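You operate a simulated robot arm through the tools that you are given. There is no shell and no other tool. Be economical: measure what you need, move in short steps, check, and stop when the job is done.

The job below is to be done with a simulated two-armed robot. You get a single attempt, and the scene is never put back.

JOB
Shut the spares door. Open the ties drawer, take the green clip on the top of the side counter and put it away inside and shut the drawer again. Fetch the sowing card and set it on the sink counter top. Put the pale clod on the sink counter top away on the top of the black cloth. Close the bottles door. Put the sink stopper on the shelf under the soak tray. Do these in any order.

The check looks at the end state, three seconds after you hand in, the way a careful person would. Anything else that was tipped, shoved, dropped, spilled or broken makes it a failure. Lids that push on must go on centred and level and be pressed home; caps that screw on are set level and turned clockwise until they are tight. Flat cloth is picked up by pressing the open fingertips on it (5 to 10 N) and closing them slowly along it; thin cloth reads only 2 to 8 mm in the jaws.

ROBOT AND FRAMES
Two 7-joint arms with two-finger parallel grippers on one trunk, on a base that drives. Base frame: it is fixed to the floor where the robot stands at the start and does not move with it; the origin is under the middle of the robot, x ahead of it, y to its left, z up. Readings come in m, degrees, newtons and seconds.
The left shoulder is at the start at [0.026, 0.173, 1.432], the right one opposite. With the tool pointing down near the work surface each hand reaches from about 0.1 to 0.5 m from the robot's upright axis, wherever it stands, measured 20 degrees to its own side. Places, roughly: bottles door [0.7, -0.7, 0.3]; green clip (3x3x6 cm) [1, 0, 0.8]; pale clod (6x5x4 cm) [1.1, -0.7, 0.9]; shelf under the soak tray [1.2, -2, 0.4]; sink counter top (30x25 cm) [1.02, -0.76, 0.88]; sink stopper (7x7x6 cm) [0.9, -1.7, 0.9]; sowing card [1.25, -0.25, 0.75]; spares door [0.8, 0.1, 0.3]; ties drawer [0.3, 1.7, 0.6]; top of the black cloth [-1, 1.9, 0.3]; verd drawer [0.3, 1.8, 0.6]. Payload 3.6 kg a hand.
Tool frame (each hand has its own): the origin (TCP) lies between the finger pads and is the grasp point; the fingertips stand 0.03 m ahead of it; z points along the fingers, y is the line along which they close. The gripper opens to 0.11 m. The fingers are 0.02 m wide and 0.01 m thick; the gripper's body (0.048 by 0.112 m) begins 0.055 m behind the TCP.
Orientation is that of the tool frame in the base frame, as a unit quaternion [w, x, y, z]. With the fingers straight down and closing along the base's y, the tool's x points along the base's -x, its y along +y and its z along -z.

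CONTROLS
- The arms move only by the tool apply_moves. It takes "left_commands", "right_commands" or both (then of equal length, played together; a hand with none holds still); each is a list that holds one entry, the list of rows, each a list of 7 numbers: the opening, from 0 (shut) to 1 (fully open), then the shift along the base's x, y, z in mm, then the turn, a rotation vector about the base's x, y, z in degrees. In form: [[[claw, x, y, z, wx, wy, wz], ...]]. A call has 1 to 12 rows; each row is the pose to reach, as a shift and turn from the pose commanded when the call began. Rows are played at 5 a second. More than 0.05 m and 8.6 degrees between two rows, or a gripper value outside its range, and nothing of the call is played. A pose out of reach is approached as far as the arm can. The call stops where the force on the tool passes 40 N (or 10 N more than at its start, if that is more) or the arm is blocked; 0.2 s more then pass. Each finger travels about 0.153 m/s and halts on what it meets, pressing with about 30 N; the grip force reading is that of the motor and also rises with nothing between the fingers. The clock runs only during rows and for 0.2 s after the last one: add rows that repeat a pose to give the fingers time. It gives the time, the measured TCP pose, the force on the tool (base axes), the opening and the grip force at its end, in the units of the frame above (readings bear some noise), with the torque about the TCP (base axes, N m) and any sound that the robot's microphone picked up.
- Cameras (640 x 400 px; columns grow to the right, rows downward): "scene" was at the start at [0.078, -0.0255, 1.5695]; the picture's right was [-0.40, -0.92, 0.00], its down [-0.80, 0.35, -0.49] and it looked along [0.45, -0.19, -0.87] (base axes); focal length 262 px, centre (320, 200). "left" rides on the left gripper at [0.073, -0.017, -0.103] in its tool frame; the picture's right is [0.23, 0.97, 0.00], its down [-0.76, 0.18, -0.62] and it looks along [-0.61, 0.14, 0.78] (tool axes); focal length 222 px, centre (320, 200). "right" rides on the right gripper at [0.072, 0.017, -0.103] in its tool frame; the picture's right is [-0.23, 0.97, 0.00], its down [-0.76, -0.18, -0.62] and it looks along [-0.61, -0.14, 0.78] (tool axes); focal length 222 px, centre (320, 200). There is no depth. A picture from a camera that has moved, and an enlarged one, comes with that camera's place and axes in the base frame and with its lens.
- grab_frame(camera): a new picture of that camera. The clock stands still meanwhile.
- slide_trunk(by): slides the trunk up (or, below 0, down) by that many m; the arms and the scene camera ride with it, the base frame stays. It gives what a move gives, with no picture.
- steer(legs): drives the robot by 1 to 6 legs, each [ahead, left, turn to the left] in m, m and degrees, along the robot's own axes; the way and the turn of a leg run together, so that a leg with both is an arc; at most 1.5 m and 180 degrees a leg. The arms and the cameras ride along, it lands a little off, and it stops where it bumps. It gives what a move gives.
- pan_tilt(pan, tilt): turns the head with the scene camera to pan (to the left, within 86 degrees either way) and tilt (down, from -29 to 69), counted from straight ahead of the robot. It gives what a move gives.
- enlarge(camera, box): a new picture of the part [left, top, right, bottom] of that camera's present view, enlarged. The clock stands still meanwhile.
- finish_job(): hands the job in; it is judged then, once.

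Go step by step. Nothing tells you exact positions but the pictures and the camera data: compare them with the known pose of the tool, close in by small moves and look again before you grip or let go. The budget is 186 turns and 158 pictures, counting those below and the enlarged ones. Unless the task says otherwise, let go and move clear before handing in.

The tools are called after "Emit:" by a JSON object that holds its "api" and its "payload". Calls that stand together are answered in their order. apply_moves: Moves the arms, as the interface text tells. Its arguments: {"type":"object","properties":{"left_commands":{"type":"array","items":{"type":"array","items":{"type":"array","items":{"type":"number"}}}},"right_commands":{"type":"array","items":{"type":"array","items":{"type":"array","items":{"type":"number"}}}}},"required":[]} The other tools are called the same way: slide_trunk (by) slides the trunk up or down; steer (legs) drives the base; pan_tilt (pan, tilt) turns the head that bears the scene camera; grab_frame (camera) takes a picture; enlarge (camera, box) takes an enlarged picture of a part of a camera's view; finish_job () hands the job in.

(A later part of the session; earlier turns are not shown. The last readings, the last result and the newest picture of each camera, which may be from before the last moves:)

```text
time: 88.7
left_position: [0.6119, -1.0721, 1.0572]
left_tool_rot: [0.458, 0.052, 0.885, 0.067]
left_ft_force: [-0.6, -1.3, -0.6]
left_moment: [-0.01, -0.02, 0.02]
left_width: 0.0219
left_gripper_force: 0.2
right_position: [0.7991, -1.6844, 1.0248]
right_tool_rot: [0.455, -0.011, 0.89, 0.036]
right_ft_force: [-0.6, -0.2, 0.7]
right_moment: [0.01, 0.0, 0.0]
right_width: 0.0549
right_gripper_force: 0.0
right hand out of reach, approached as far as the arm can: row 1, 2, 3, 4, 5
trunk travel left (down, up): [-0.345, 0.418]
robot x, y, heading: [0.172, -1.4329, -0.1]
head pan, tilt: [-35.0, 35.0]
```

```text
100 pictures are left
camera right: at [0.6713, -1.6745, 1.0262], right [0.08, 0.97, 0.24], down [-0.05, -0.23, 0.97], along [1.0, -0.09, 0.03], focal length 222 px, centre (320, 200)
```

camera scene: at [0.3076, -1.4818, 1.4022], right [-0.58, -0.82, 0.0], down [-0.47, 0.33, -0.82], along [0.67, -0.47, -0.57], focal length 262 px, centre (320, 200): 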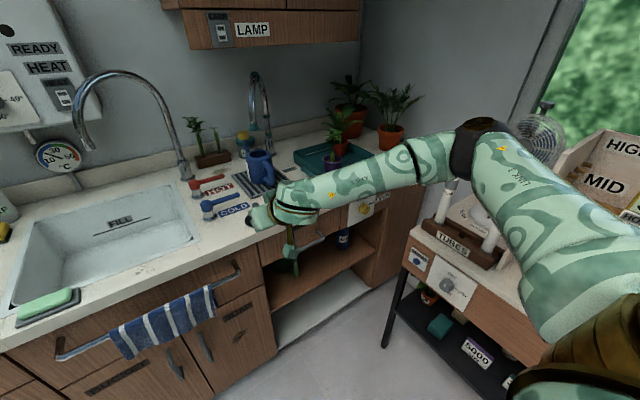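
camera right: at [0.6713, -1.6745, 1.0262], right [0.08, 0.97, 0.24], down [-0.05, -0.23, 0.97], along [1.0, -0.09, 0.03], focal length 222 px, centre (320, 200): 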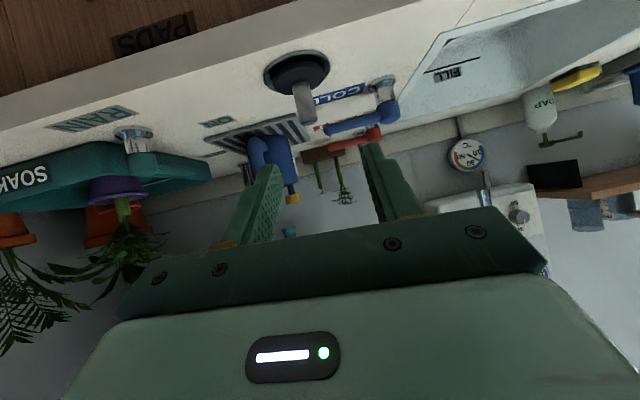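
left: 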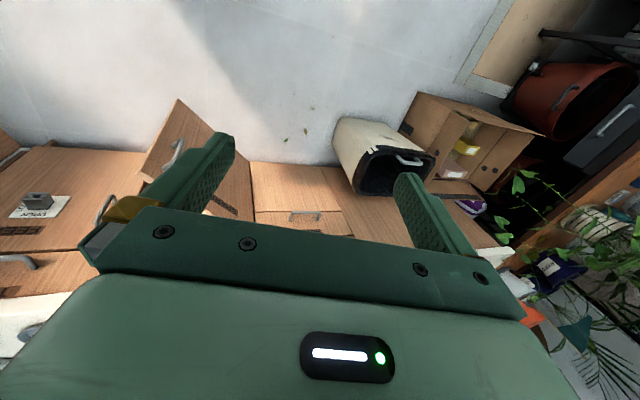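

Emit:
{"api": "steer", "payload": {"legs": [[-0.15, 0, 0]]}}

Emit:
{"api": "apply_moves", "payload": {"right_commands": [[[0.5, 40, 0, -5, 0, 0, 0], [0.5, 80, 0, -10, 0, -4, 0], [0.5, 120, -2, -20, 0, -8, 0], [0.5, 150, -5, -40, 0, -12, 0], [0.5, 160, -8, -70, 0, -14, 0]]]}}

Emit:
{"api": "grab_frame", "payload": {"camera": "right"}}

```text
time: 90.1
left_position: [0.4609, -1.0711, 1.0579]
left_tool_rot: [0.458, 0.052, 0.885, 0.066]
left_ft_force: [0.0, -0.5, -0.3]
left_moment: [0.0, -0.02, -0.01]
left_width: 0.0221
left_gripper_force: 0.1
right_position: [0.6478, -1.6832, 1.0257]
right_tool_rot: [0.455, -0.011, 0.89, 0.035]
right_ft_force: [0.2, -0.8, -0.2]
right_moment: [-0.03, -0.03, 0.0]
right_width: 0.0551
right_gripper_force: 0.2
trunk travel left (down, up): [-0.345, 0.418]
robot x, y, heading: [0.0238, -1.4276, -0.6]
head pan, tilt: [-35.0, 35.0]
```

```text
time: 91.3
left_position: [0.4614, -1.073, 1.0577]
left_tool_rot: [0.457, 0.052, 0.885, 0.067]
left_ft_force: [0.7, 0.5, -0.4]
left_moment: [0.0, -0.03, 0.01]
left_width: 0.0218
left_gripper_force: 0.1
right_position: [0.8097, -1.6918, 0.9542]
right_tool_rot: [0.56, -0.017, 0.828, 0.035]
right_ft_force: [-0.2, -0.3, -0.1]
right_moment: [-0.02, 0.0, 0.0]
right_width: 0.0547
right_gripper_force: 0.1
trunk travel left (down, up): [-0.345, 0.418]
robot x, y, heading: [0.0241, -1.4282, 0.2]
head pan, tilt: [-35.0, 35.0]
```

```text
99 pictures are left
camera right: at [0.6859, -1.6817, 0.9251], right [0.02, 0.97, 0.25], down [-0.28, -0.23, 0.93], along [0.96, -0.09, 0.27], focal length 222 px, centre (320, 200)
```

right: 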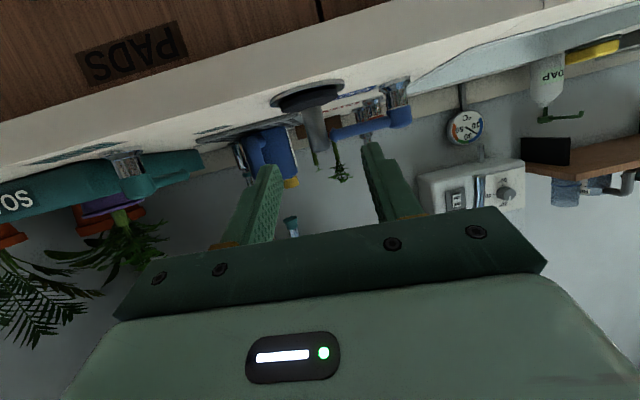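

Good pose, but the wrist camera hangs below at this pitch, so I use ~50° pitch for the grasp instead.

Emit:
{"api": "apply_moves", "payload": {"right_commands": [[[0.5, 15, 0, 5, 0, 7, 0], [0.5, 30, 0, 8, 0, 14, 0], [0.5, 50, 0, 10, 0, 18, 0]]]}}

Emit:
{"api": "grab_frame", "payload": {"camera": "right"}}

Emit:
{"api": "enlarge", "payload": {"camera": "scene", "box": [240, 100, 400, 200]}}

```text
time: 92.1
left_position: [0.4606, -1.0715, 1.0569]
left_tool_rot: [0.458, 0.051, 0.885, 0.066]
left_ft_force: [0.3, -0.7, 0.7]
left_moment: [0.01, 0.02, 0.0]
left_width: 0.022
left_gripper_force: 0.0
right_position: [0.8109, -1.6815, 0.9783]
right_tool_rot: [0.423, -0.01, 0.905, 0.035]
right_ft_force: [-0.3, 0.0, -0.3]
right_moment: [0.0, -0.03, -0.03]
right_width: 0.0552
right_gripper_force: 0.1
right hand out of reach, approached as far as the arm can: row 1, 2, 3
trunk travel left (down, up): [-0.345, 0.418]
robot x, y, heading: [0.0254, -1.4314, -0.2]
head pan, tilt: [-35.0, 35.0]
```

```text
98 pictures are left
camera right: at [0.6854, -1.672, 0.9902], right [0.1, 0.97, 0.23], down [0.02, -0.23, 0.97], along [0.99, -0.09, -0.04], focal length 222 px, centre (320, 200)
```

right: 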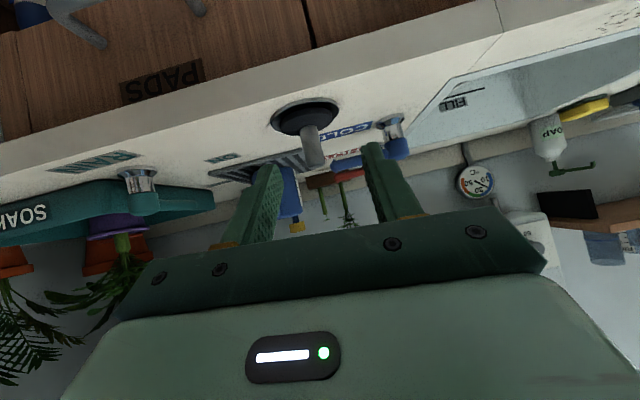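

```text
4.00 times, centred on (320, 150) of scene
camera zoom: at [0.1571, -1.4794, 1.4025], right [-0.57, -0.82, 0.0], down [-0.47, 0.33, -0.82], along [0.67, -0.47, -0.57], focal length 1047 px, centre (320, 400)
```

zoom: 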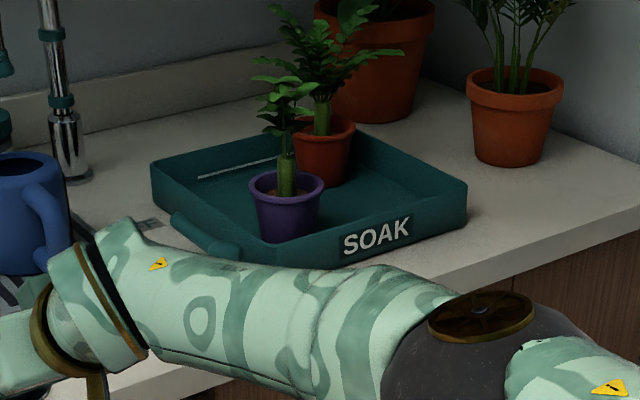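

Emit:
{"api": "steer", "payload": {"legs": [[0.08, 0, 0]]}}

Emit:
{"api": "grab_frame", "payload": {"camera": "right"}}

```text
time: 93.1
left_position: [0.5429, -1.0719, 1.0559]
left_tool_rot: [0.457, 0.052, 0.886, 0.066]
left_ft_force: [0.1, 0.1, -0.6]
left_moment: [-0.01, 0.0, 0.03]
left_width: 0.0221
left_gripper_force: 0.2
right_position: [0.8947, -1.6817, 0.9778]
right_tool_rot: [0.423, -0.01, 0.905, 0.036]
right_ft_force: [0.7, 0.6, -0.9]
right_moment: [0.03, 0.0, 0.02]
right_width: 0.0549
right_gripper_force: 0.0
trunk travel left (down, up): [-0.345, 0.418]
robot x, y, heading: [0.1021, -1.4331, -0.2]
head pan, tilt: [-35.0, 35.0]
```

```text
96 pictures are left
camera right: at [0.7681, -1.6726, 0.9887], right [0.1, 0.97, 0.23], down [0.02, -0.23, 0.97], along [0.99, -0.09, -0.04], focal length 222 px, centre (320, 200)
```

right: 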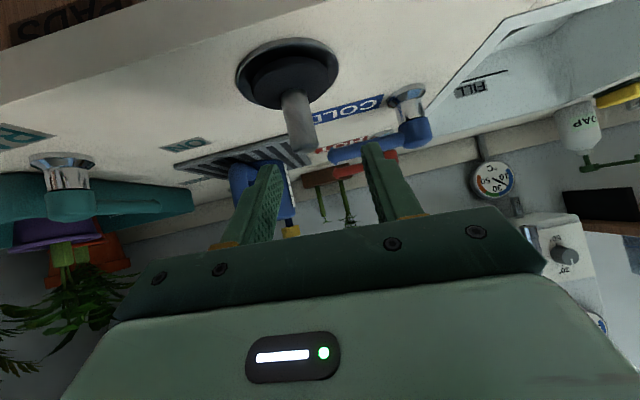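

Emit:
{"api": "apply_moves", "payload": {"right_commands": [[[0.5, 0, -8, -15, 0, 0, 0], [0.5, 8, -8, -30, 0, 0, 0], [0.5, 18, -8, -45, 0, 0, 0], [0.5, 30, -8, -53, 0, 0, 0]]]}}

Emit:
{"api": "grab_frame", "payload": {"camera": "right"}}

```text
time: 94.1
left_position: [0.5418, -1.0725, 1.0566]
left_tool_rot: [0.458, 0.052, 0.885, 0.066]
left_ft_force: [0.6, 0.3, 0.4]
left_moment: [0.02, -0.03, 0.02]
left_width: 0.0219
left_gripper_force: 0.1
right_position: [0.8881, -1.6967, 0.9573]
right_tool_rot: [0.425, -0.01, 0.905, 0.035]
right_ft_force: [0.6, -0.5, -0.7]
right_moment: [-0.01, 0.02, 0.0]
right_width: 0.055
right_gripper_force: 0.0
right hand out of reach, approached as far as the arm can: row 2, 3, 4
trunk travel left (down, up): [-0.345, 0.418]
robot x, y, heading: [0.1008, -1.4283, -0.1]
head pan, tilt: [-35.0, 35.0]
```

```text
95 pictures are left
camera right: at [0.7622, -1.6863, 0.9683], right [0.1, 0.97, 0.23], down [0.02, -0.23, 0.97], along [0.99, -0.09, -0.04], focal length 222 px, centre (320, 200)
```

right: 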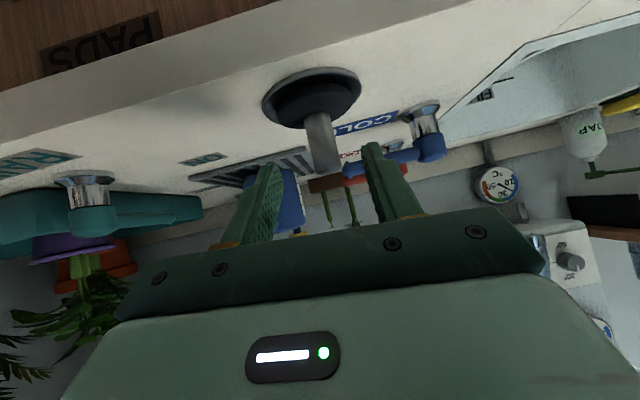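

Emit:
{"api": "apply_moves", "payload": {"right_commands": [[[0.5, -20, 4, 15, 0, 0, 0], [0.5, -40, 4, 20, 0, 0, 0]]]}}

Emit:
{"api": "steer", "payload": {"legs": [[0.09, 0, 0]]}}

Emit:
{"api": "grab_frame", "payload": {"camera": "right"}}

```text
time: 94.7
left_position: [0.5406, -1.0718, 1.0564]
left_tool_rot: [0.458, 0.052, 0.885, 0.066]
left_ft_force: [-0.4, 0.5, -0.2]
left_moment: [-0.02, 0.02, 0.0]
left_width: 0.0221
left_gripper_force: 0.1
right_position: [0.849, -1.6925, 0.9783]
right_tool_rot: [0.424, -0.01, 0.905, 0.036]
right_ft_force: [0.5, -0.7, -0.3]
right_moment: [0.0, 0.01, -0.02]
right_width: 0.0549
right_gripper_force: 0.1
trunk travel left (down, up): [-0.345, 0.418]
robot x, y, heading: [0.1049, -1.4277, 0.2]
head pan, tilt: [-35.0, 35.0]
```

```text
time: 95.8
left_position: [0.6332, -1.0724, 1.0562]
left_tool_rot: [0.457, 0.052, 0.886, 0.066]
left_ft_force: [0.3, 0.0, -0.3]
left_moment: [0.0, 0.02, 0.03]
left_width: 0.0218
left_gripper_force: 0.1
right_position: [0.9401, -1.6926, 0.9767]
right_tool_rot: [0.423, -0.01, 0.905, 0.036]
right_ft_force: [0.9, 0.2, 0.3]
right_moment: [-0.01, 0.01, -0.02]
right_width: 0.055
right_gripper_force: 0.1
trunk travel left (down, up): [-0.345, 0.418]
robot x, y, heading: [0.1953, -1.4289, -0.2]
head pan, tilt: [-35.0, 35.0]
```

```text
94 pictures are left
camera right: at [0.8126, -1.6825, 0.9875], right [0.1, 0.97, 0.23], down [0.02, -0.23, 0.97], along [0.99, -0.09, -0.04], focal length 222 px, centre (320, 200)
```

right: 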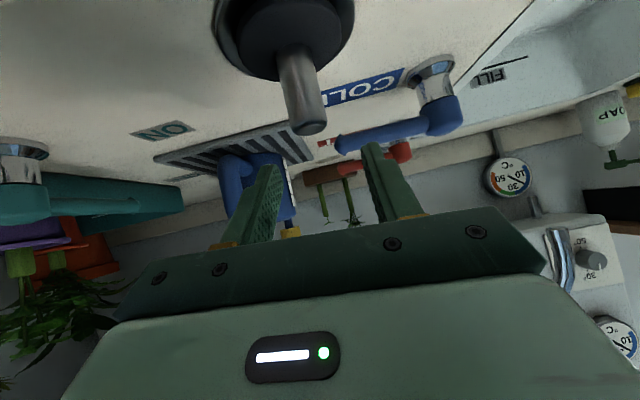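

Emit:
{"api": "apply_moves", "payload": {"right_commands": [[[0.5, -9, 3, -20, 0, 0, 0], [0.5, -9, 3, -40, 0, 0, 0], [0.5, -9, 3, -51, 0, 0, 0], [0.5, -9, 3, -51, 0, 0, 0]]]}}

Emit:
{"api": "grab_frame", "payload": {"camera": "right"}}

```text
time: 96.8
left_position: [0.6311, -1.0713, 1.0562]
left_tool_rot: [0.457, 0.053, 0.885, 0.066]
left_ft_force: [0.9, -0.2, -0.5]
left_moment: [-0.01, 0.0, 0.03]
left_width: 0.0218
left_gripper_force: 0.1
right_position: [0.9281, -1.6898, 0.9264]
right_tool_rot: [0.424, -0.009, 0.905, 0.036]
right_ft_force: [0.6, 0.1, -0.4]
right_moment: [0.01, -0.03, -0.03]
right_width: 0.055
right_gripper_force: 0.0
trunk travel left (down, up): [-0.345, 0.418]
robot x, y, heading: [0.1954, -1.4315, -0.4]
head pan, tilt: [-35.0, 35.0]
```

```text
93 pictures are left
camera right: at [0.8022, -1.6791, 0.9373], right [0.1, 0.97, 0.23], down [0.02, -0.23, 0.97], along [0.99, -0.09, -0.04], focal length 222 px, centre (320, 200)
```

right: 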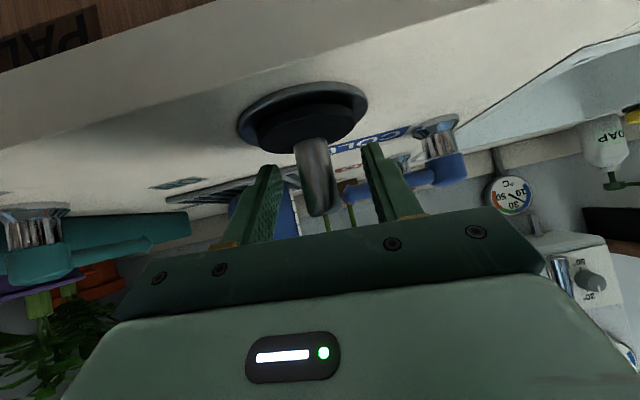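

Emit:
{"api": "apply_moves", "payload": {"right_commands": [[[0.35, 0, 0, 0, 0, 0, 0], [0.2, 0, 0, 0, 0, 0, 0], [0.1, 0, 0, 0, 0, 0, 0], [0.05, 0, 0, 0, 0, 0, 0], [0.05, 0, 0, 0, 0, 0, 0], [0.05, 0, 0, 20, 0, 0, 0], [0.05, 0, 0, 50, 0, 0, 0], [0.05, 0, 0, 90, 0, 0, 0]]]}}

Emit:
{"api": "grab_frame", "payload": {"camera": "right"}}

```text
time: 98.6
left_position: [0.6317, -1.0725, 1.0567]
left_tool_rot: [0.457, 0.052, 0.885, 0.067]
left_ft_force: [0.0, 0.3, -0.8]
left_moment: [0.01, -0.01, -0.01]
left_width: 0.0221
left_gripper_force: 0.2
right_position: [0.9273, -1.6885, 1.0178]
right_tool_rot: [0.423, -0.009, 0.905, 0.035]
right_ft_force: [0.3, 0.2, -0.8]
right_moment: [0.0, -0.02, -0.01]
right_width: 0.0201
right_gripper_force: 30.0
trunk travel left (down, up): [-0.345, 0.418]
robot x, y, heading: [0.1947, -1.4285, -0.1]
head pan, tilt: [-35.0, 35.0]
```

```text
92 pictures are left
camera right: at [0.8025, -1.6783, 1.0283], right [0.1, 0.97, 0.23], down [0.02, -0.23, 0.97], along [0.99, -0.09, -0.04], focal length 222 px, centre (320, 200)
```

right: 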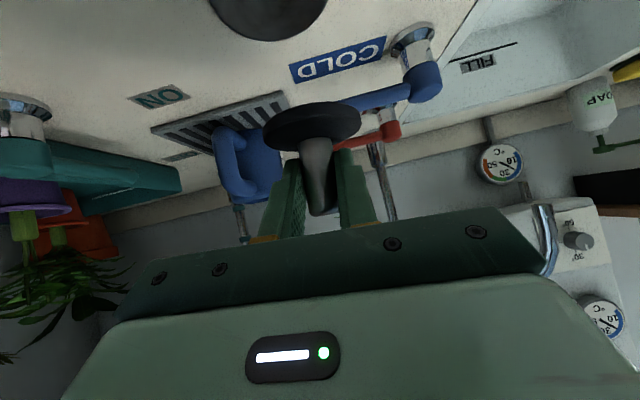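

Emit:
{"api": "enlarge", "payload": {"camera": "right", "box": [180, 0, 420, 230]}}

```text
1.74 times, centred on (300, 115) of right
camera zoom: at [0.8025, -1.6783, 1.0283], right [0.1, 0.97, 0.23], down [0.02, -0.23, 0.97], along [0.99, -0.09, -0.04], focal length 386 px, centre (355, 348)
```

zoom: 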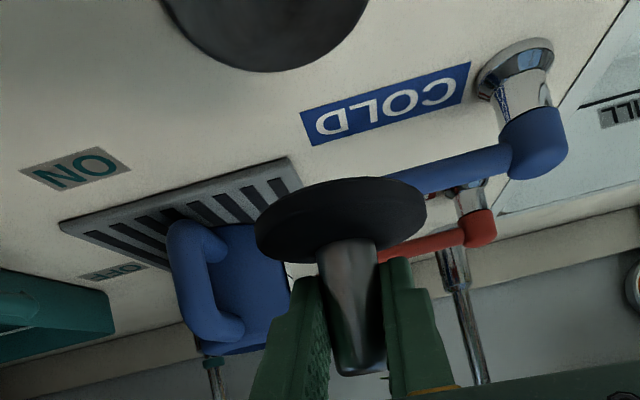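

Stopper held. Back away and lower the trunk for the shelf.

Emit:
{"api": "steer", "payload": {"legs": [[-0.28, 0.0, 0]]}}

Emit:
{"api": "slide_trunk", "payload": {"by": -0.3}}

Emit:
{"api": "grab_frame", "payload": {"camera": "scene"}}

Emit:
{"api": "grab_frame", "payload": {"camera": "right"}}

```text
time: 100.6
left_position: [0.3512, -1.0721, 1.0573]
left_tool_rot: [0.458, 0.053, 0.885, 0.066]
left_ft_force: [-0.6, -0.1, -0.9]
left_moment: [0.01, -0.01, -0.05]
left_width: 0.0219
left_gripper_force: 0.0
right_position: [0.6476, -1.6904, 1.0166]
right_tool_rot: [0.424, -0.008, 0.905, 0.035]
right_ft_force: [0.0, -0.2, -0.4]
right_moment: [0.0, 0.02, 0.0]
right_width: 0.0203
right_gripper_force: 29.8
trunk travel left (down, up): [-0.345, 0.418]
robot x, y, heading: [-0.0856, -1.428, -0.3]
head pan, tilt: [-35.0, 35.0]
```

```text
time: 103.6
left_position: [0.3873, -1.0723, 0.6374]
left_tool_rot: [0.302, 0.064, 0.949, 0.057]
left_ft_force: [-0.8, -0.2, 1.1]
left_moment: [-0.04, 0.01, 0.02]
left_width: 0.0221
left_gripper_force: 0.1
right_position: [0.6489, -1.6896, 0.7178]
right_tool_rot: [0.424, -0.008, 0.905, 0.034]
right_ft_force: [-0.4, -1.4, -1.0]
right_moment: [-0.03, 0.05, -0.01]
right_width: 0.0203
right_gripper_force: 30.2
trunk travel left (down, up): [-0.045, 0.718]
robot x, y, heading: [-0.0859, -1.4322, -0.4]
head pan, tilt: [-35.0, 35.0]
```

```text
90 pictures are left
camera scene: at [0.2066, -1.4808, 1.0878], right [-0.58, -0.82, 0.0], down [-0.47, 0.33, -0.82], along [0.67, -0.47, -0.57], focal length 262 px, centre (320, 200)
```

scene: 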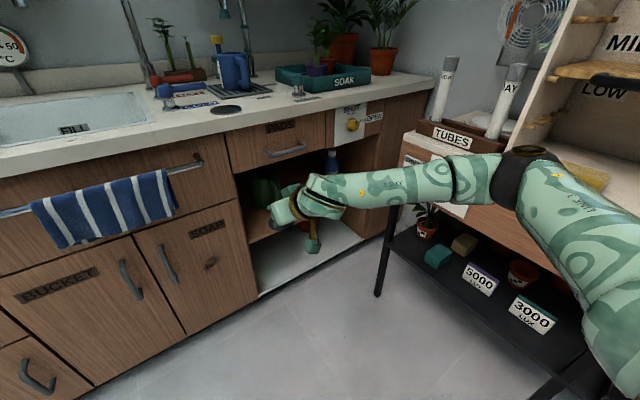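

```text
89 pictures are left
camera right: at [0.5218, -1.6796, 0.7285], right [0.1, 0.97, 0.23], down [0.02, -0.23, 0.97], along [0.99, -0.1, -0.04], focal length 222 px, centre (320, 200)
```

right: 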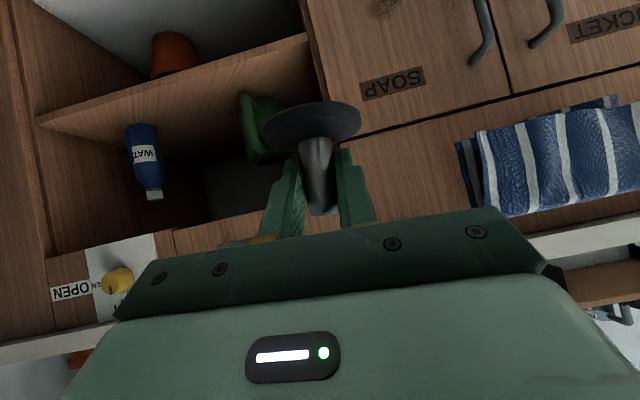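

Emit:
{"api": "enlarge", "payload": {"camera": "right", "box": [0, 0, 400, 250]}}

Emit:
{"api": "enlarge", "payload": {"camera": "scene", "box": [200, 80, 440, 230]}}

```text
1.60 times, centred on (200, 125) of right
camera zoom: at [0.5218, -1.6796, 0.7285], right [0.1, 0.97, 0.23], down [0.02, -0.23, 0.97], along [0.99, -0.1, -0.04], focal length 355 px, centre (512, 320)
```

zoom: 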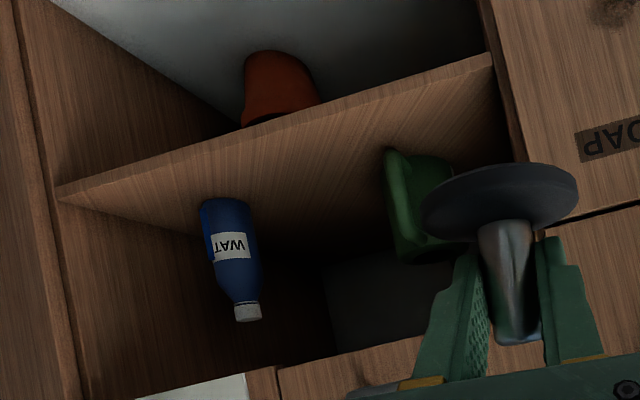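

```text
2.67 times, centred on (320, 155) of scene
camera zoom: at [0.2066, -1.4808, 1.0878], right [-0.58, -0.82, 0.0], down [-0.47, 0.33, -0.82], along [0.67, -0.47, -0.57], focal length 698 px, centre (320, 320)
```

zoom: 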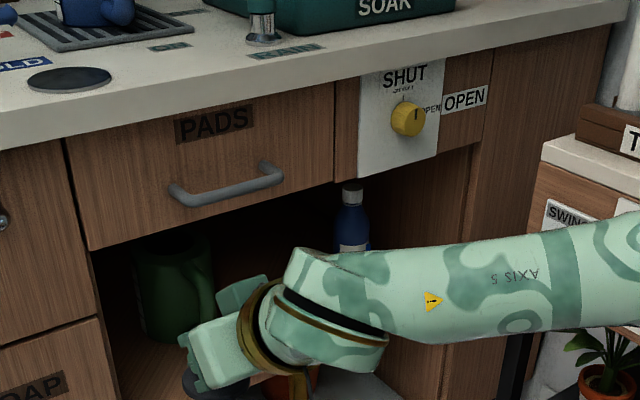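

The shelf has a free span between the green can (y≈-1.86) and the blue bottle (y≈-2.13). I lower the hand outside the niche first.

Emit:
{"api": "apply_moves", "payload": {"right_commands": [[[0.05, 10, -20, -40, 0, 0, 0], [0.05, 20, -45, -80, 0, 0, 0], [0.05, 30, -75, -115, 0, 0, 0], [0.05, 40, -105, -150, 0, 0, 0], [0.05, 50, -135, -185, 0, 0, 0], [0.05, 50, -155, -210, 0, 0, 0]]]}}

Emit:
{"api": "grab_frame", "payload": {"camera": "scene"}}

Emit:
{"api": "grab_frame", "payload": {"camera": "right"}}

```text
time: 105.0
left_position: [0.3878, -1.073, 0.6384]
left_tool_rot: [0.302, 0.065, 0.949, 0.057]
left_ft_force: [-0.2, 0.5, -0.3]
left_moment: [0.02, 0.03, 0.01]
left_width: 0.0219
left_gripper_force: 0.1
right_position: [0.6988, -1.8444, 0.5072]
right_tool_rot: [0.424, -0.009, 0.905, 0.034]
right_ft_force: [0.3, -0.8, -0.5]
right_moment: [0.01, 0.0, 0.02]
right_width: 0.0206
right_gripper_force: 29.7
trunk travel left (down, up): [-0.045, 0.718]
robot x, y, heading: [-0.0839, -1.4308, -0.1]
head pan, tilt: [-35.0, 35.0]
```

```text
86 pictures are left
camera scene: at [0.207, -1.4806, 1.0876], right [-0.58, -0.82, 0.0], down [-0.47, 0.33, -0.82], along [0.67, -0.47, -0.57], focal length 262 px, centre (320, 200)
```

scene: 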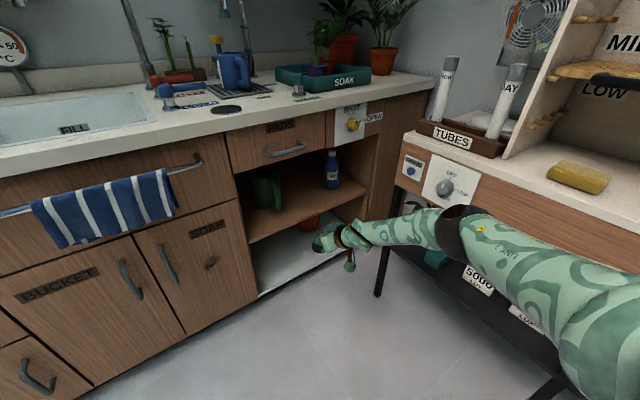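

```text
85 pictures are left
camera right: at [0.5726, -1.835, 0.5173], right [0.1, 0.97, 0.23], down [0.02, -0.23, 0.97], along [0.99, -0.09, -0.04], focal length 222 px, centre (320, 200)
```

right: 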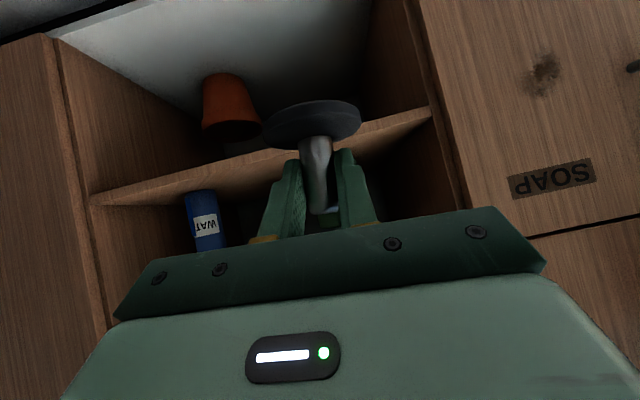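

Shelf: front edge x≈0.93, z≈0.405. Target spot [1.02,-1.95]. Drive the hand into the niche.

Emit:
{"api": "apply_moves", "payload": {"right_commands": [[[0.05, 0, -20, 2, 0, 0, 0], [0.05, 0, -45, 4, 0, 0, 0]]]}}

Emit:
{"api": "steer", "payload": {"legs": [[0, -0.06, 0], [0.15, 0, 0]]}}

Emit:
{"api": "grab_frame", "payload": {"camera": "scene"}}

Emit:
{"api": "grab_frame", "payload": {"camera": "right"}}

```text
time: 105.6
left_position: [0.3886, -1.0731, 0.6376]
left_tool_rot: [0.302, 0.065, 0.949, 0.056]
left_ft_force: [-1.3, -0.3, -1.1]
left_moment: [0.02, 0.01, 0.04]
left_width: 0.0223
left_gripper_force: 0.0
right_position: [0.699, -1.8895, 0.5117]
right_tool_rot: [0.423, -0.009, 0.905, 0.036]
right_ft_force: [0.1, 0.3, -1.8]
right_moment: [0.04, -0.02, -0.01]
right_width: 0.0204
right_gripper_force: 30.0
trunk travel left (down, up): [-0.045, 0.718]
robot x, y, heading: [-0.0862, -1.4287, -0.3]
head pan, tilt: [-35.0, 35.0]
```

```text
time: 107.5
left_position: [0.5378, -1.1329, 0.6373]
left_tool_rot: [0.302, 0.063, 0.949, 0.056]
left_ft_force: [0.0, -0.1, 0.2]
left_moment: [0.03, -0.03, -0.01]
left_width: 0.0219
left_gripper_force: 0.1
right_position: [0.8499, -1.9493, 0.5097]
right_tool_rot: [0.423, -0.008, 0.905, 0.035]
right_ft_force: [0.2, 0.3, -1.0]
right_moment: [0.0, -0.01, 0.0]
right_width: 0.0207
right_gripper_force: 30.1
trunk travel left (down, up): [-0.045, 0.718]
robot x, y, heading: [0.0616, -1.4947, -0.3]
head pan, tilt: [-35.0, 35.0]
```

```text
84 pictures are left
camera scene: at [0.3572, -1.541, 1.0875], right [-0.58, -0.82, 0.0], down [-0.47, 0.33, -0.82], along [0.67, -0.47, -0.57], focal length 262 px, centre (320, 200)
```

scene: 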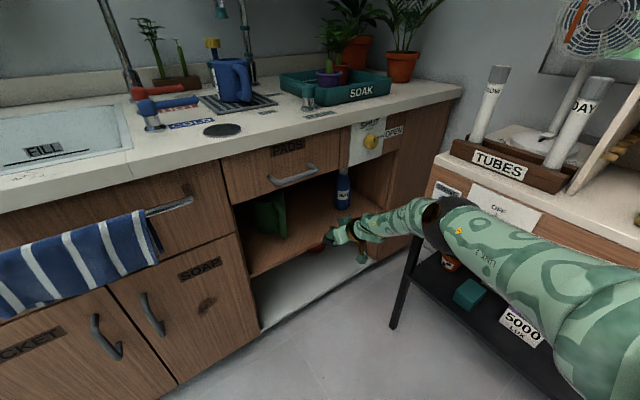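

```text
83 pictures are left
camera right: at [0.7227, -1.9389, 0.5213], right [0.1, 0.97, 0.23], down [0.02, -0.23, 0.97], along [0.99, -0.09, -0.04], focal length 222 px, centre (320, 200)
```

right: 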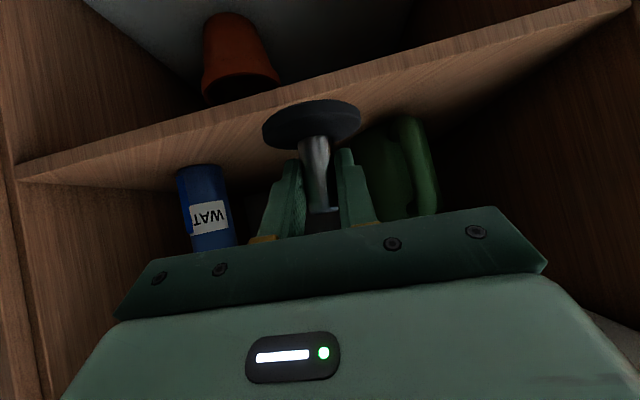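

Emit:
{"api": "steer", "payload": {"legs": [[0.16, 0.01, 0]]}}

Emit:
{"api": "grab_frame", "payload": {"camera": "scene"}}

Emit:
{"api": "grab_frame", "payload": {"camera": "right"}}

```text
time: 109.0
left_position: [0.6998, -1.1233, 0.638]
left_tool_rot: [0.302, 0.064, 0.95, 0.056]
left_ft_force: [-0.6, -0.8, 0.4]
left_moment: [-0.02, -0.03, -0.03]
left_width: 0.0218
left_gripper_force: 0.1
right_position: [1.0104, -1.941, 0.5111]
right_tool_rot: [0.423, -0.008, 0.905, 0.035]
right_ft_force: [-0.2, -0.7, -1.4]
right_moment: [-0.05, 0.01, 0.02]
right_width: 0.0202
right_gripper_force: 30.1
trunk travel left (down, up): [-0.045, 0.718]
robot x, y, heading: [0.2239, -1.4825, -0.5]
head pan, tilt: [-35.0, 35.0]
```

```text
82 pictures are left
camera scene: at [0.5188, -1.532, 1.0875], right [-0.58, -0.82, 0.0], down [-0.47, 0.33, -0.82], along [0.67, -0.47, -0.57], focal length 262 px, centre (320, 200)
```

scene: 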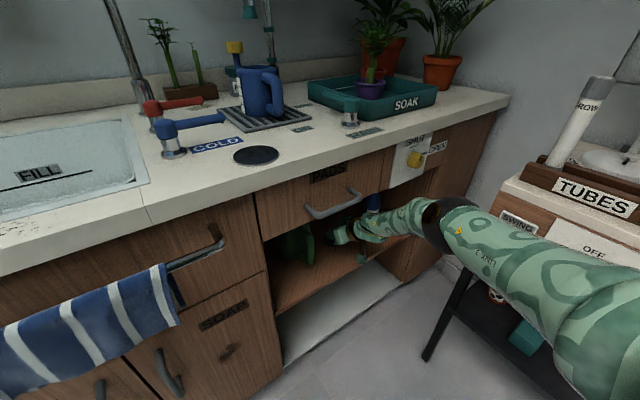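

```text
81 pictures are left
camera right: at [0.8837, -1.9305, 0.5213], right [0.1, 0.97, 0.23], down [0.02, -0.23, 0.97], along [0.99, -0.1, -0.04], focal length 222 px, centre (320, 200)
```

right: 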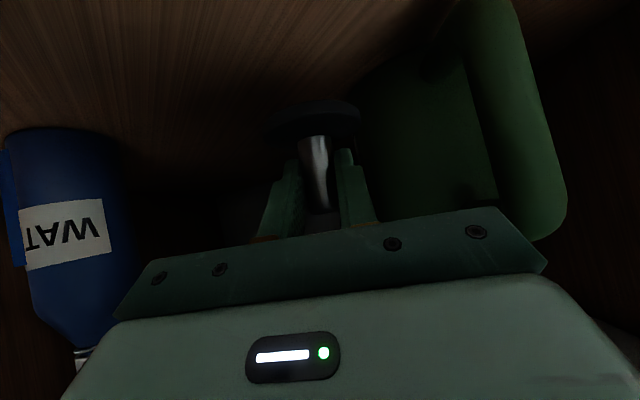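

Emit:
{"api": "apply_moves", "payload": {"right_commands": [[[0.05, 5, -15, -15, 0, 0, 0], [0.05, 5, -18, -35, 0, 0, 0], [0.05, 5, -18, -46, 0, 0, 0], [0.05, 5, -18, -51, 0, 0, 0], [0.05, 5, -18, -56, 0, 0, 0], [0.05, 5, -18, -60, 0, 0, 0], [0.05, 5, -18, -64, 0, 0, 0]]]}}

```text
time: 110.6
left_position: [0.7002, -1.1246, 0.6377]
left_tool_rot: [0.302, 0.064, 0.95, 0.056]
left_ft_force: [-0.2, 0.2, 0.6]
left_moment: [0.0, 0.0, 0.0]
left_width: 0.0221
left_gripper_force: 0.0
right_position: [1.0124, -1.9446, 0.4915]
right_tool_rot: [0.423, -0.008, 0.905, 0.035]
right_ft_force: [0.8, -0.3, -1.0]
right_moment: [-0.01, 0.0, 0.0]
right_width: 0.0204
right_gripper_force: 30.3
right hand out of reach, approached as far as the arm can: row 1, 2, 3, 4, 5, 6, 7
trunk travel left (down, up): [-0.045, 0.718]
robot x, y, heading: [0.2285, -1.4799, -0.3]
head pan, tilt: [-35.0, 35.0]
```

Emit:
{"api": "steer", "payload": {"legs": [[0.07, -0.01, 0]]}}

Emit:
{"api": "apply_moves", "payload": {"right_commands": [[[0.05, -20, 0, -5, 0, 0, 0], [0.05, -40, 0, -10, 0, 0, 0], [0.05, -40, 0, -20, 0, 0, 0], [0.05, -40, 0, -26, 0, 0, 0], [0.05, -40, 0, -31, 0, 0, 0], [0.05, -40, 0, -36, 0, 0, 0], [0.05, -40, 0, -40, 0, 0, 0]]]}}

Emit:
{"api": "grab_frame", "payload": {"camera": "right"}}

```text
time: 111.6
left_position: [0.7717, -1.1351, 0.6368]
left_tool_rot: [0.301, 0.065, 0.95, 0.056]
left_ft_force: [1.0, -1.1, -0.4]
left_moment: [0.0, 0.02, 0.04]
left_width: 0.022
left_gripper_force: 0.0
right_position: [1.081, -1.9555, 0.4929]
right_tool_rot: [0.424, -0.008, 0.905, 0.036]
right_ft_force: [-0.1, -0.3, -0.4]
right_moment: [-0.04, 0.01, 0.01]
right_width: 0.0204
right_gripper_force: 30.0
trunk travel left (down, up): [-0.045, 0.718]
robot x, y, heading: [0.2995, -1.4939, -0.3]
head pan, tilt: [-35.0, 35.0]
```

```text
time: 113.2
left_position: [0.769, -1.135, 0.6381]
left_tool_rot: [0.304, 0.064, 0.949, 0.056]
left_ft_force: [0.5, 0.0, -0.1]
left_moment: [0.0, 0.01, -0.02]
left_width: 0.0218
left_gripper_force: 0.1
right_position: [1.0437, -1.9556, 0.4582]
right_tool_rot: [0.428, -0.009, 0.903, 0.035]
right_ft_force: [1.6, 1.4, 26.0]
right_moment: [-0.63, -0.44, 0.01]
right_width: 0.021
right_gripper_force: 30.0
trunk travel left (down, up): [-0.045, 0.718]
robot x, y, heading: [0.2978, -1.4897, -0.2]
head pan, tilt: [-35.0, 35.0]
```

```text
80 pictures are left
camera right: at [0.9164, -1.9451, 0.4687], right [0.1, 0.97, 0.23], down [0.01, -0.23, 0.97], along [0.99, -0.1, -0.03], focal length 222 px, centre (320, 200)
```

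right: 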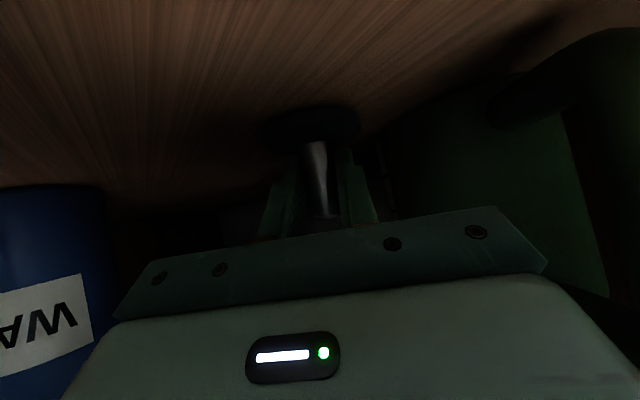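

Stopper rests on the shelf. Open and retract along the tool axis.

Emit:
{"api": "apply_moves", "payload": {"right_commands": [[[0.2, 0, 0, 2, 0, 0, 0], [0.35, 0, 0, 3, 0, 0, 0], [0.45, 0, 0, 3, 0, 0, 0], [0.45, 0, 0, 3, 0, 0, 0], [0.45, -20, 0, 18, 0, 0, 0], [0.45, -45, 0, 35, 0, 0, 0], [0.45, -75, 0, 45, 0, 0, 0]]]}}

Emit:
{"api": "grab_frame", "payload": {"camera": "right"}}

```text
time: 114.8
left_position: [0.7709, -1.1347, 0.6374]
left_tool_rot: [0.303, 0.065, 0.949, 0.056]
left_ft_force: [0.6, -0.5, -0.2]
left_moment: [-0.02, 0.04, 0.01]
left_width: 0.022
left_gripper_force: 0.1
right_position: [0.9671, -1.9549, 0.499]
right_tool_rot: [0.423, -0.009, 0.905, 0.035]
right_ft_force: [0.6, 0.0, 0.4]
right_moment: [0.02, 0.04, -0.03]
right_width: 0.0496
right_gripper_force: 0.0
trunk travel left (down, up): [-0.045, 0.718]
robot x, y, heading: [0.2935, -1.489, -0.3]
head pan, tilt: [-35.0, 35.0]
```

```text
79 pictures are left
camera right: at [0.8405, -1.9454, 0.5099], right [0.1, 0.97, 0.23], down [0.02, -0.23, 0.97], along [0.99, -0.1, -0.04], focal length 222 px, centre (320, 200)
```

right: 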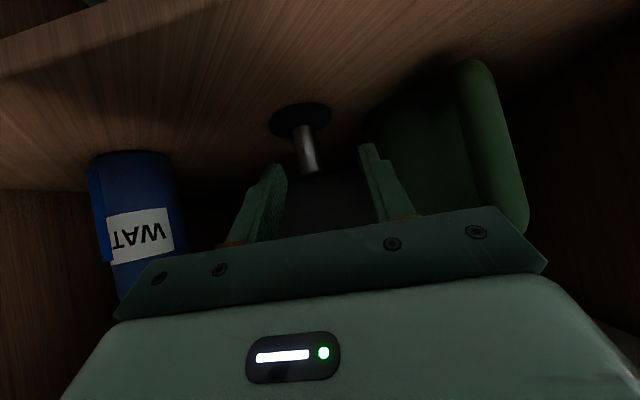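

Stopper is upright on the shelf. I drive back out, raise the trunk, and return toward the clod and clip.

Emit:
{"api": "steer", "payload": {"legs": [[-0.4, 0, 0], [0, 0.4, 0]]}}

Emit:
{"api": "slide_trunk", "payload": {"by": 0.3}}

Emit:
{"api": "grab_frame", "payload": {"camera": "scene"}}

```text
time: 119.4
left_position: [0.3685, -0.73, 0.6374]
left_tool_rot: [0.302, 0.062, 0.95, 0.057]
left_ft_force: [-0.7, -0.3, 0.2]
left_moment: [0.0, 0.01, -0.02]
left_width: 0.022
left_gripper_force: 0.1
right_position: [0.5706, -1.5498, 0.4995]
right_tool_rot: [0.423, -0.009, 0.905, 0.035]
right_ft_force: [0.4, 0.0, 0.7]
right_moment: [0.02, 0.0, 0.02]
right_width: 0.0495
right_gripper_force: 0.1
trunk travel left (down, up): [-0.045, 0.718]
robot x, y, heading: [-0.1054, -1.0897, -0.1]
head pan, tilt: [-35.0, 35.0]
```

```text
time: 122.4
left_position: [0.3711, -0.7295, 0.9383]
left_tool_rot: [0.301, 0.063, 0.95, 0.056]
left_ft_force: [-0.4, -1.3, 0.5]
left_moment: [0.01, 0.0, 0.0]
left_width: 0.0222
left_gripper_force: 0.0
right_position: [0.5701, -1.5486, 0.8078]
right_tool_rot: [0.429, -0.009, 0.902, 0.035]
right_ft_force: [0.5, 0.3, 0.8]
right_moment: [0.04, 0.01, -0.03]
right_width: 0.0496
right_gripper_force: 0.0
trunk travel left (down, up): [-0.345, 0.418]
robot x, y, heading: [-0.1028, -1.0898, -0.1]
head pan, tilt: [-35.0, 35.0]
```

```text
78 pictures are left
camera scene: at [0.0312, -1.1378, 1.4022], right [-0.57, -0.82, 0.0], down [-0.47, 0.33, -0.82], along [0.67, -0.47, -0.57], focal length 262 px, centre (320, 200)
```

scene: 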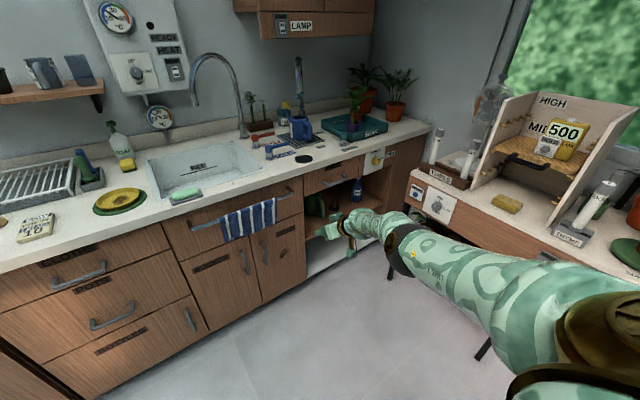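

Emit:
{"api": "apply_moves", "payload": {"right_commands": [[[0.9, -15, 28, 28, 0, 5, 0], [0.9, -30, 56, 56, 0, 10, 0], [0.9, -45, 84, 84, 0, 15, 0], [0.9, -60, 112, 112, 0, 20, 0], [0.9, -75, 140, 140, 0, 25, 0], [0.9, -90, 168, 168, 0, 30, 0], [0.9, -105, 196, 196, 0, 35, 0]]], "left_commands": [[[0.2, 0, 0, 20, 0, 0, 0], [0.2, 0, 0, 40, 0, 0, 0], [0.2, 0, 0, 60, 0, 0, 0], [0.2, 0, 0, 80, 0, 0, 0], [0.2, 0, 0, 100, 0, 0, 0], [0.2, 0, 0, 120, 0, 0, 0], [0.2, 0, 0, 120, 0, 0, 0]]]}}

Emit:
{"api": "steer", "payload": {"legs": [[0, 0.68, 0], [0.35, 0, 0]]}}

Emit:
{"api": "grab_frame", "payload": {"camera": "scene"}}

Emit:
{"api": "grab_frame", "payload": {"camera": "right"}}

```text
time: 124.0
left_position: [0.3711, -0.7294, 1.0582]
left_tool_rot: [0.302, 0.062, 0.95, 0.057]
left_ft_force: [-0.2, -0.1, -0.2]
left_moment: [-0.02, 0.02, -0.02]
left_width: 0.0219
left_gripper_force: 0.0
right_position: [0.4636, -1.3529, 1.0037]
right_tool_rot: [0.137, 0.002, 0.99, 0.036]
right_ft_force: [0.0, -0.1, 0.0]
right_moment: [-0.03, 0.01, -0.01]
right_width: 0.0993
right_gripper_force: 0.0
trunk travel left (down, up): [-0.345, 0.418]
robot x, y, heading: [-0.1015, -1.086, 0.0]
head pan, tilt: [-35.0, 35.0]
```

```text
time: 129.6
left_position: [0.722, -0.0488, 1.0562]
left_tool_rot: [0.302, 0.063, 0.949, 0.056]
left_ft_force: [-0.2, 0.5, 0.0]
left_moment: [-0.02, 0.03, 0.0]
left_width: 0.0221
left_gripper_force: 0.0
right_position: [0.8166, -0.6736, 1.0029]
right_tool_rot: [0.138, 0.002, 0.99, 0.036]
right_ft_force: [-0.2, -0.2, -0.3]
right_moment: [-0.01, 0.03, 0.0]
right_width: 0.0994
right_gripper_force: 0.2
trunk travel left (down, up): [-0.345, 0.418]
robot x, y, heading: [0.2499, -0.4051, -0.1]
head pan, tilt: [-35.0, 35.0]
```

```text
77 pictures are left
camera scene: at [0.3832, -0.4579, 1.4022], right [-0.57, -0.82, 0.0], down [-0.47, 0.33, -0.82], along [0.67, -0.47, -0.57], focal length 262 px, centre (320, 200)
```

scene: 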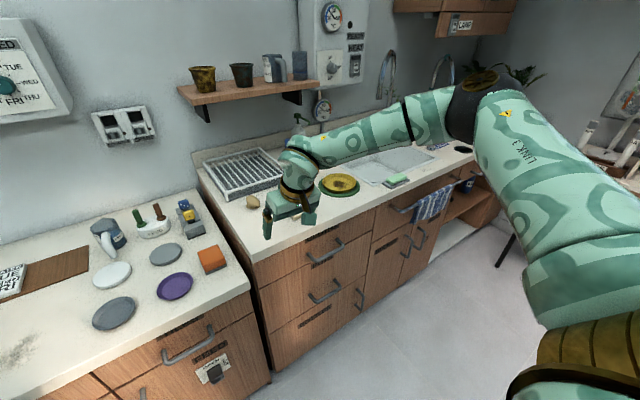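

```text
76 pictures are left
camera right: at [0.7192, -0.6634, 1.0822], right [0.21, 0.97, 0.13], down [0.56, -0.23, 0.79], along [0.8, -0.09, -0.6], focal length 222 px, centre (320, 200)
```

right: 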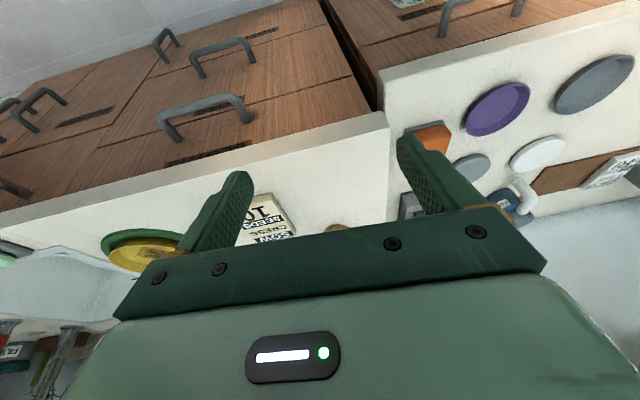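

Emit:
{"api": "steer", "payload": {"legs": [[0.2, 0, 0]]}}

Emit:
{"api": "grab_frame", "payload": {"camera": "right"}}

Emit:
{"api": "enlarge", "payload": {"camera": "scene", "box": [160, 130, 400, 280]}}

```text
time: 131.2
left_position: [0.9261, -0.0499, 1.0568]
left_tool_rot: [0.302, 0.064, 0.95, 0.056]
left_ft_force: [0.3, 0.4, 0.6]
left_moment: [0.01, -0.02, -0.01]
left_width: 0.0218
left_gripper_force: 0.1
right_position: [1.0201, -0.6734, 1.0022]
right_tool_rot: [0.137, 0.002, 0.99, 0.036]
right_ft_force: [0.2, 0.0, 0.3]
right_moment: [0.01, -0.01, 0.05]
right_width: 0.0991
right_gripper_force: 0.1
trunk travel left (down, up): [-0.345, 0.418]
robot x, y, heading: [0.4505, -0.4068, -0.1]
head pan, tilt: [-35.0, 35.0]
```

```text
75 pictures are left
camera right: at [0.9214, -0.6635, 1.0821], right [0.21, 0.97, 0.13], down [0.56, -0.23, 0.79], along [0.8, -0.09, -0.6], focal length 222 px, centre (320, 200)
```

right: 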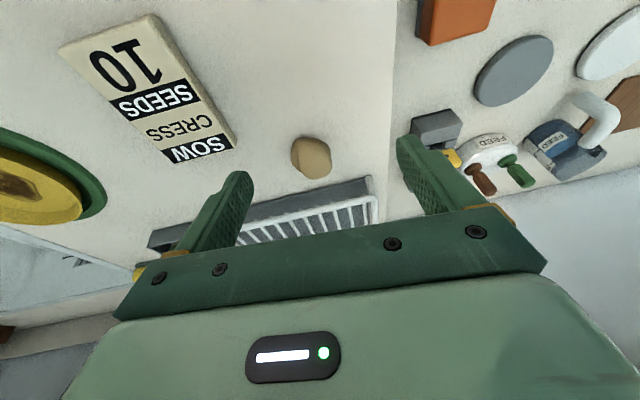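

```text
2.67 times, centred on (280, 205) of scene
camera zoom: at [0.5855, -0.4582, 1.4021], right [-0.57, -0.82, 0.0], down [-0.47, 0.33, -0.82], along [0.67, -0.47, -0.57], focal length 698 px, centre (427, 187)
```

zoom: 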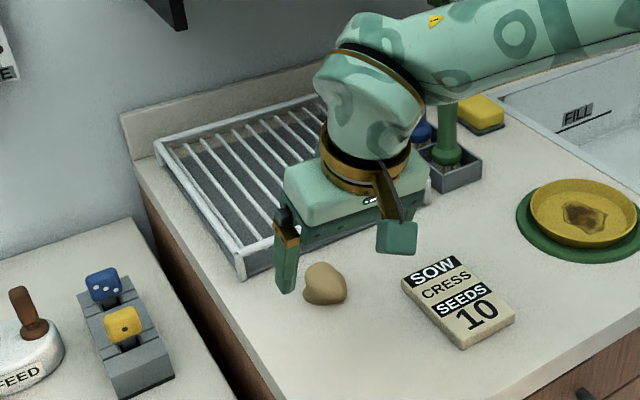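

Emit:
{"api": "apply_moves", "payload": {"right_commands": [[[0.9, 30, -6, 0, 0, 0, 0], [0.9, 62, -12, 0, 0, 0, 0], [0.9, 64, -12, -30, 0, 0, 0], [0.9, 64, -12, -55, 0, 0, 0]]]}}

Emit:
{"api": "grab_frame", "payload": {"camera": "right"}}

Emit:
{"api": "enlarge", "payload": {"camera": "scene", "box": [160, 130, 400, 280]}}

```text
time: 132.2
left_position: [0.9237, -0.0502, 1.0574]
left_tool_rot: [0.302, 0.063, 0.95, 0.056]
left_ft_force: [1.3, 0.4, -0.8]
left_moment: [-0.01, -0.02, 0.0]
left_width: 0.022
left_gripper_force: 0.0
right_position: [1.0835, -0.6849, 0.9468]
right_tool_rot: [0.139, 0.002, 0.99, 0.036]
right_ft_force: [-0.1, -0.4, -0.3]
right_moment: [-0.01, 0.0, 0.02]
right_width: 0.0989
right_gripper_force: 0.2
trunk travel left (down, up): [-0.345, 0.418]
robot x, y, heading: [0.4485, -0.4055, -0.0]
head pan, tilt: [-35.0, 35.0]
```

```text
73 pictures are left
camera right: at [0.9861, -0.6755, 1.0273], right [0.21, 0.97, 0.13], down [0.56, -0.23, 0.79], along [0.8, -0.09, -0.59], focal length 222 px, centre (320, 200)
```

right: 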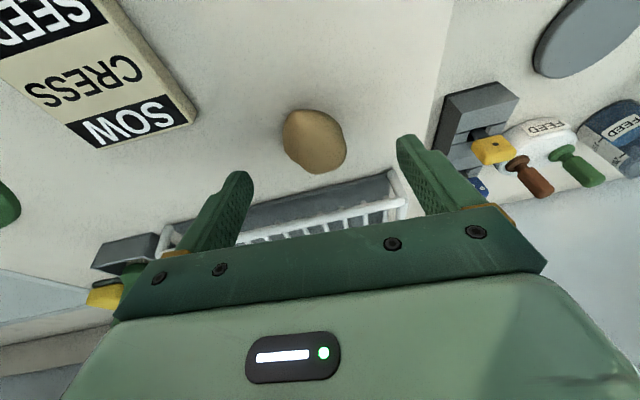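

```text
2.67 times, centred on (280, 205) of scene
camera zoom: at [0.5847, -0.4581, 1.4022], right [-0.57, -0.82, 0.0], down [-0.47, 0.33, -0.82], along [0.67, -0.47, -0.57], focal length 698 px, centre (427, 187)
```

zoom: 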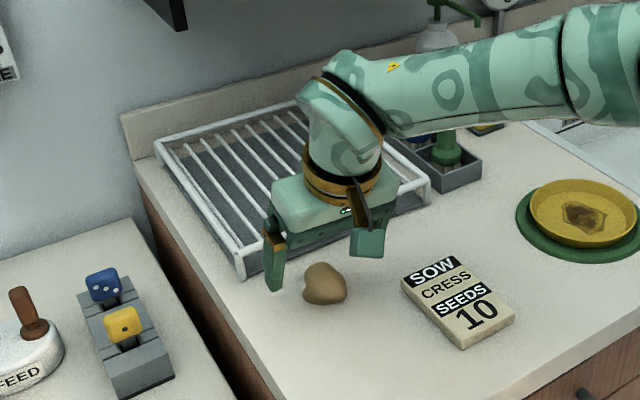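

Emit:
{"api": "apply_moves", "payload": {"right_commands": [[[0.9, 2, 0, -15, 0, 0, 0], [0.9, 2, 0, -28, 0, 0, 0], [0.9, 2, 0, -34, 0, 0, 0], [0.75, 2, 0, -34, 0, 0, 0], [0.6, 2, 0, -34, 0, 0, 0], [0.45, 2, 0, -34, 0, 0, 0], [0.35, 2, 0, -34, 0, 0, 0], [0.3, 2, 0, -34, 0, 0, 0], [0.3, 2, 0, -34, 0, 0, 0]]]}}

Emit:
{"api": "grab_frame", "payload": {"camera": "right"}}

```text
time: 134.2
left_position: [0.9238, -0.0497, 1.0575]
left_tool_rot: [0.302, 0.063, 0.95, 0.056]
left_ft_force: [0.1, -0.2, -0.3]
left_moment: [0.04, -0.03, 0.04]
left_width: 0.0219
left_gripper_force: 0.2
right_position: [1.085, -0.6841, 0.9144]
right_tool_rot: [0.139, 0.0, 0.99, 0.037]
right_ft_force: [0.2, 1.1, 2.8]
right_moment: [0.07, 0.04, -0.01]
right_width: 0.0504
right_gripper_force: 29.8
trunk travel left (down, up): [-0.345, 0.418]
robot x, y, heading: [0.4486, -0.4056, -0.1]
head pan, tilt: [-35.0, 35.0]
```

```text
71 pictures are left
camera right: at [0.9862, -0.6746, 0.9937], right [0.21, 0.97, 0.13], down [0.56, -0.23, 0.79], along [0.8, -0.09, -0.59], focal length 222 px, centre (320, 200)
```

right: 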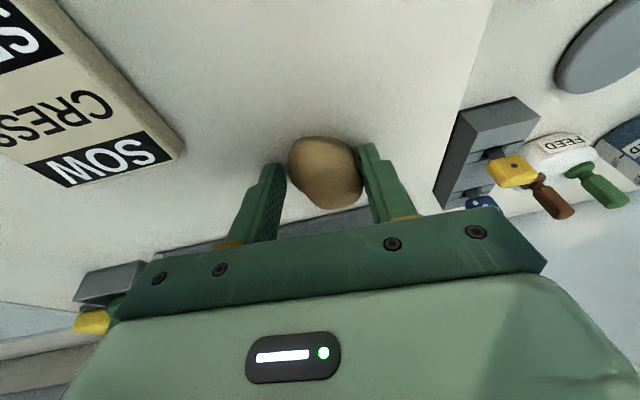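

Clod gripped (50 mm). Lift it and check, then move for the clip.

Emit:
{"api": "apply_moves", "payload": {"right_commands": [[[0.3, 0, 0, 15, 0, 0, 0], [0.3, 0, 0, 40, 0, 0, 0], [0.3, -10, 0, 80, 0, 0, 0], [0.3, -30, 0, 115, 0, 0, 0], [0.3, -60, 20, 130, 0, 0, 0], [0.3, -100, 40, 140, 0, 0, 0]]]}}

Emit:
{"api": "grab_frame", "payload": {"camera": "right"}}

Emit:
{"api": "grab_frame", "payload": {"camera": "left"}}

```text
time: 135.6
left_position: [0.9225, -0.0506, 1.0566]
left_tool_rot: [0.302, 0.063, 0.949, 0.057]
left_ft_force: [0.4, 0.3, 0.1]
left_moment: [0.03, -0.03, 0.01]
left_width: 0.0219
left_gripper_force: 0.1
right_position: [0.9835, -0.6469, 1.0544]
right_tool_rot: [0.138, 0.001, 0.99, 0.036]
right_ft_force: [0.1, -0.6, -0.5]
right_moment: [-0.02, 0.01, -0.01]
right_width: 0.0504
right_gripper_force: 29.7
trunk travel left (down, up): [-0.345, 0.418]
robot x, y, heading: [0.451, -0.4087, -0.3]
head pan, tilt: [-35.0, 35.0]
```

```text
70 pictures are left
camera right: at [0.885, -0.6363, 1.134], right [0.21, 0.97, 0.13], down [0.56, -0.23, 0.79], along [0.8, -0.09, -0.59], focal length 222 px, centre (320, 200)
```

right: 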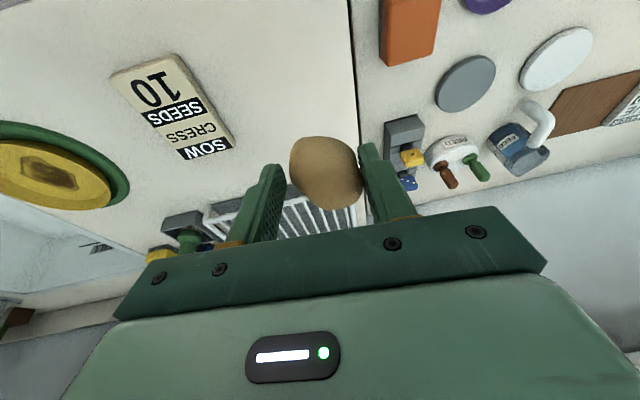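

```text
69 pictures are left
camera left: at [0.801, -0.0623, 1.0977], right [-0.1, 0.99, 0.01], down [0.27, 0.02, 0.96], along [0.96, 0.1, -0.27], focal length 222 px, centre (320, 200)
```

left: 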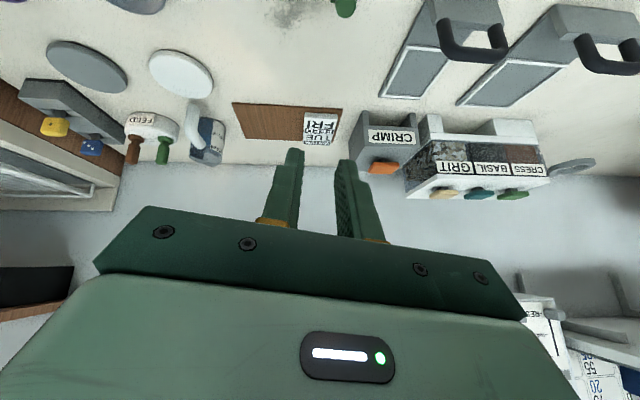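

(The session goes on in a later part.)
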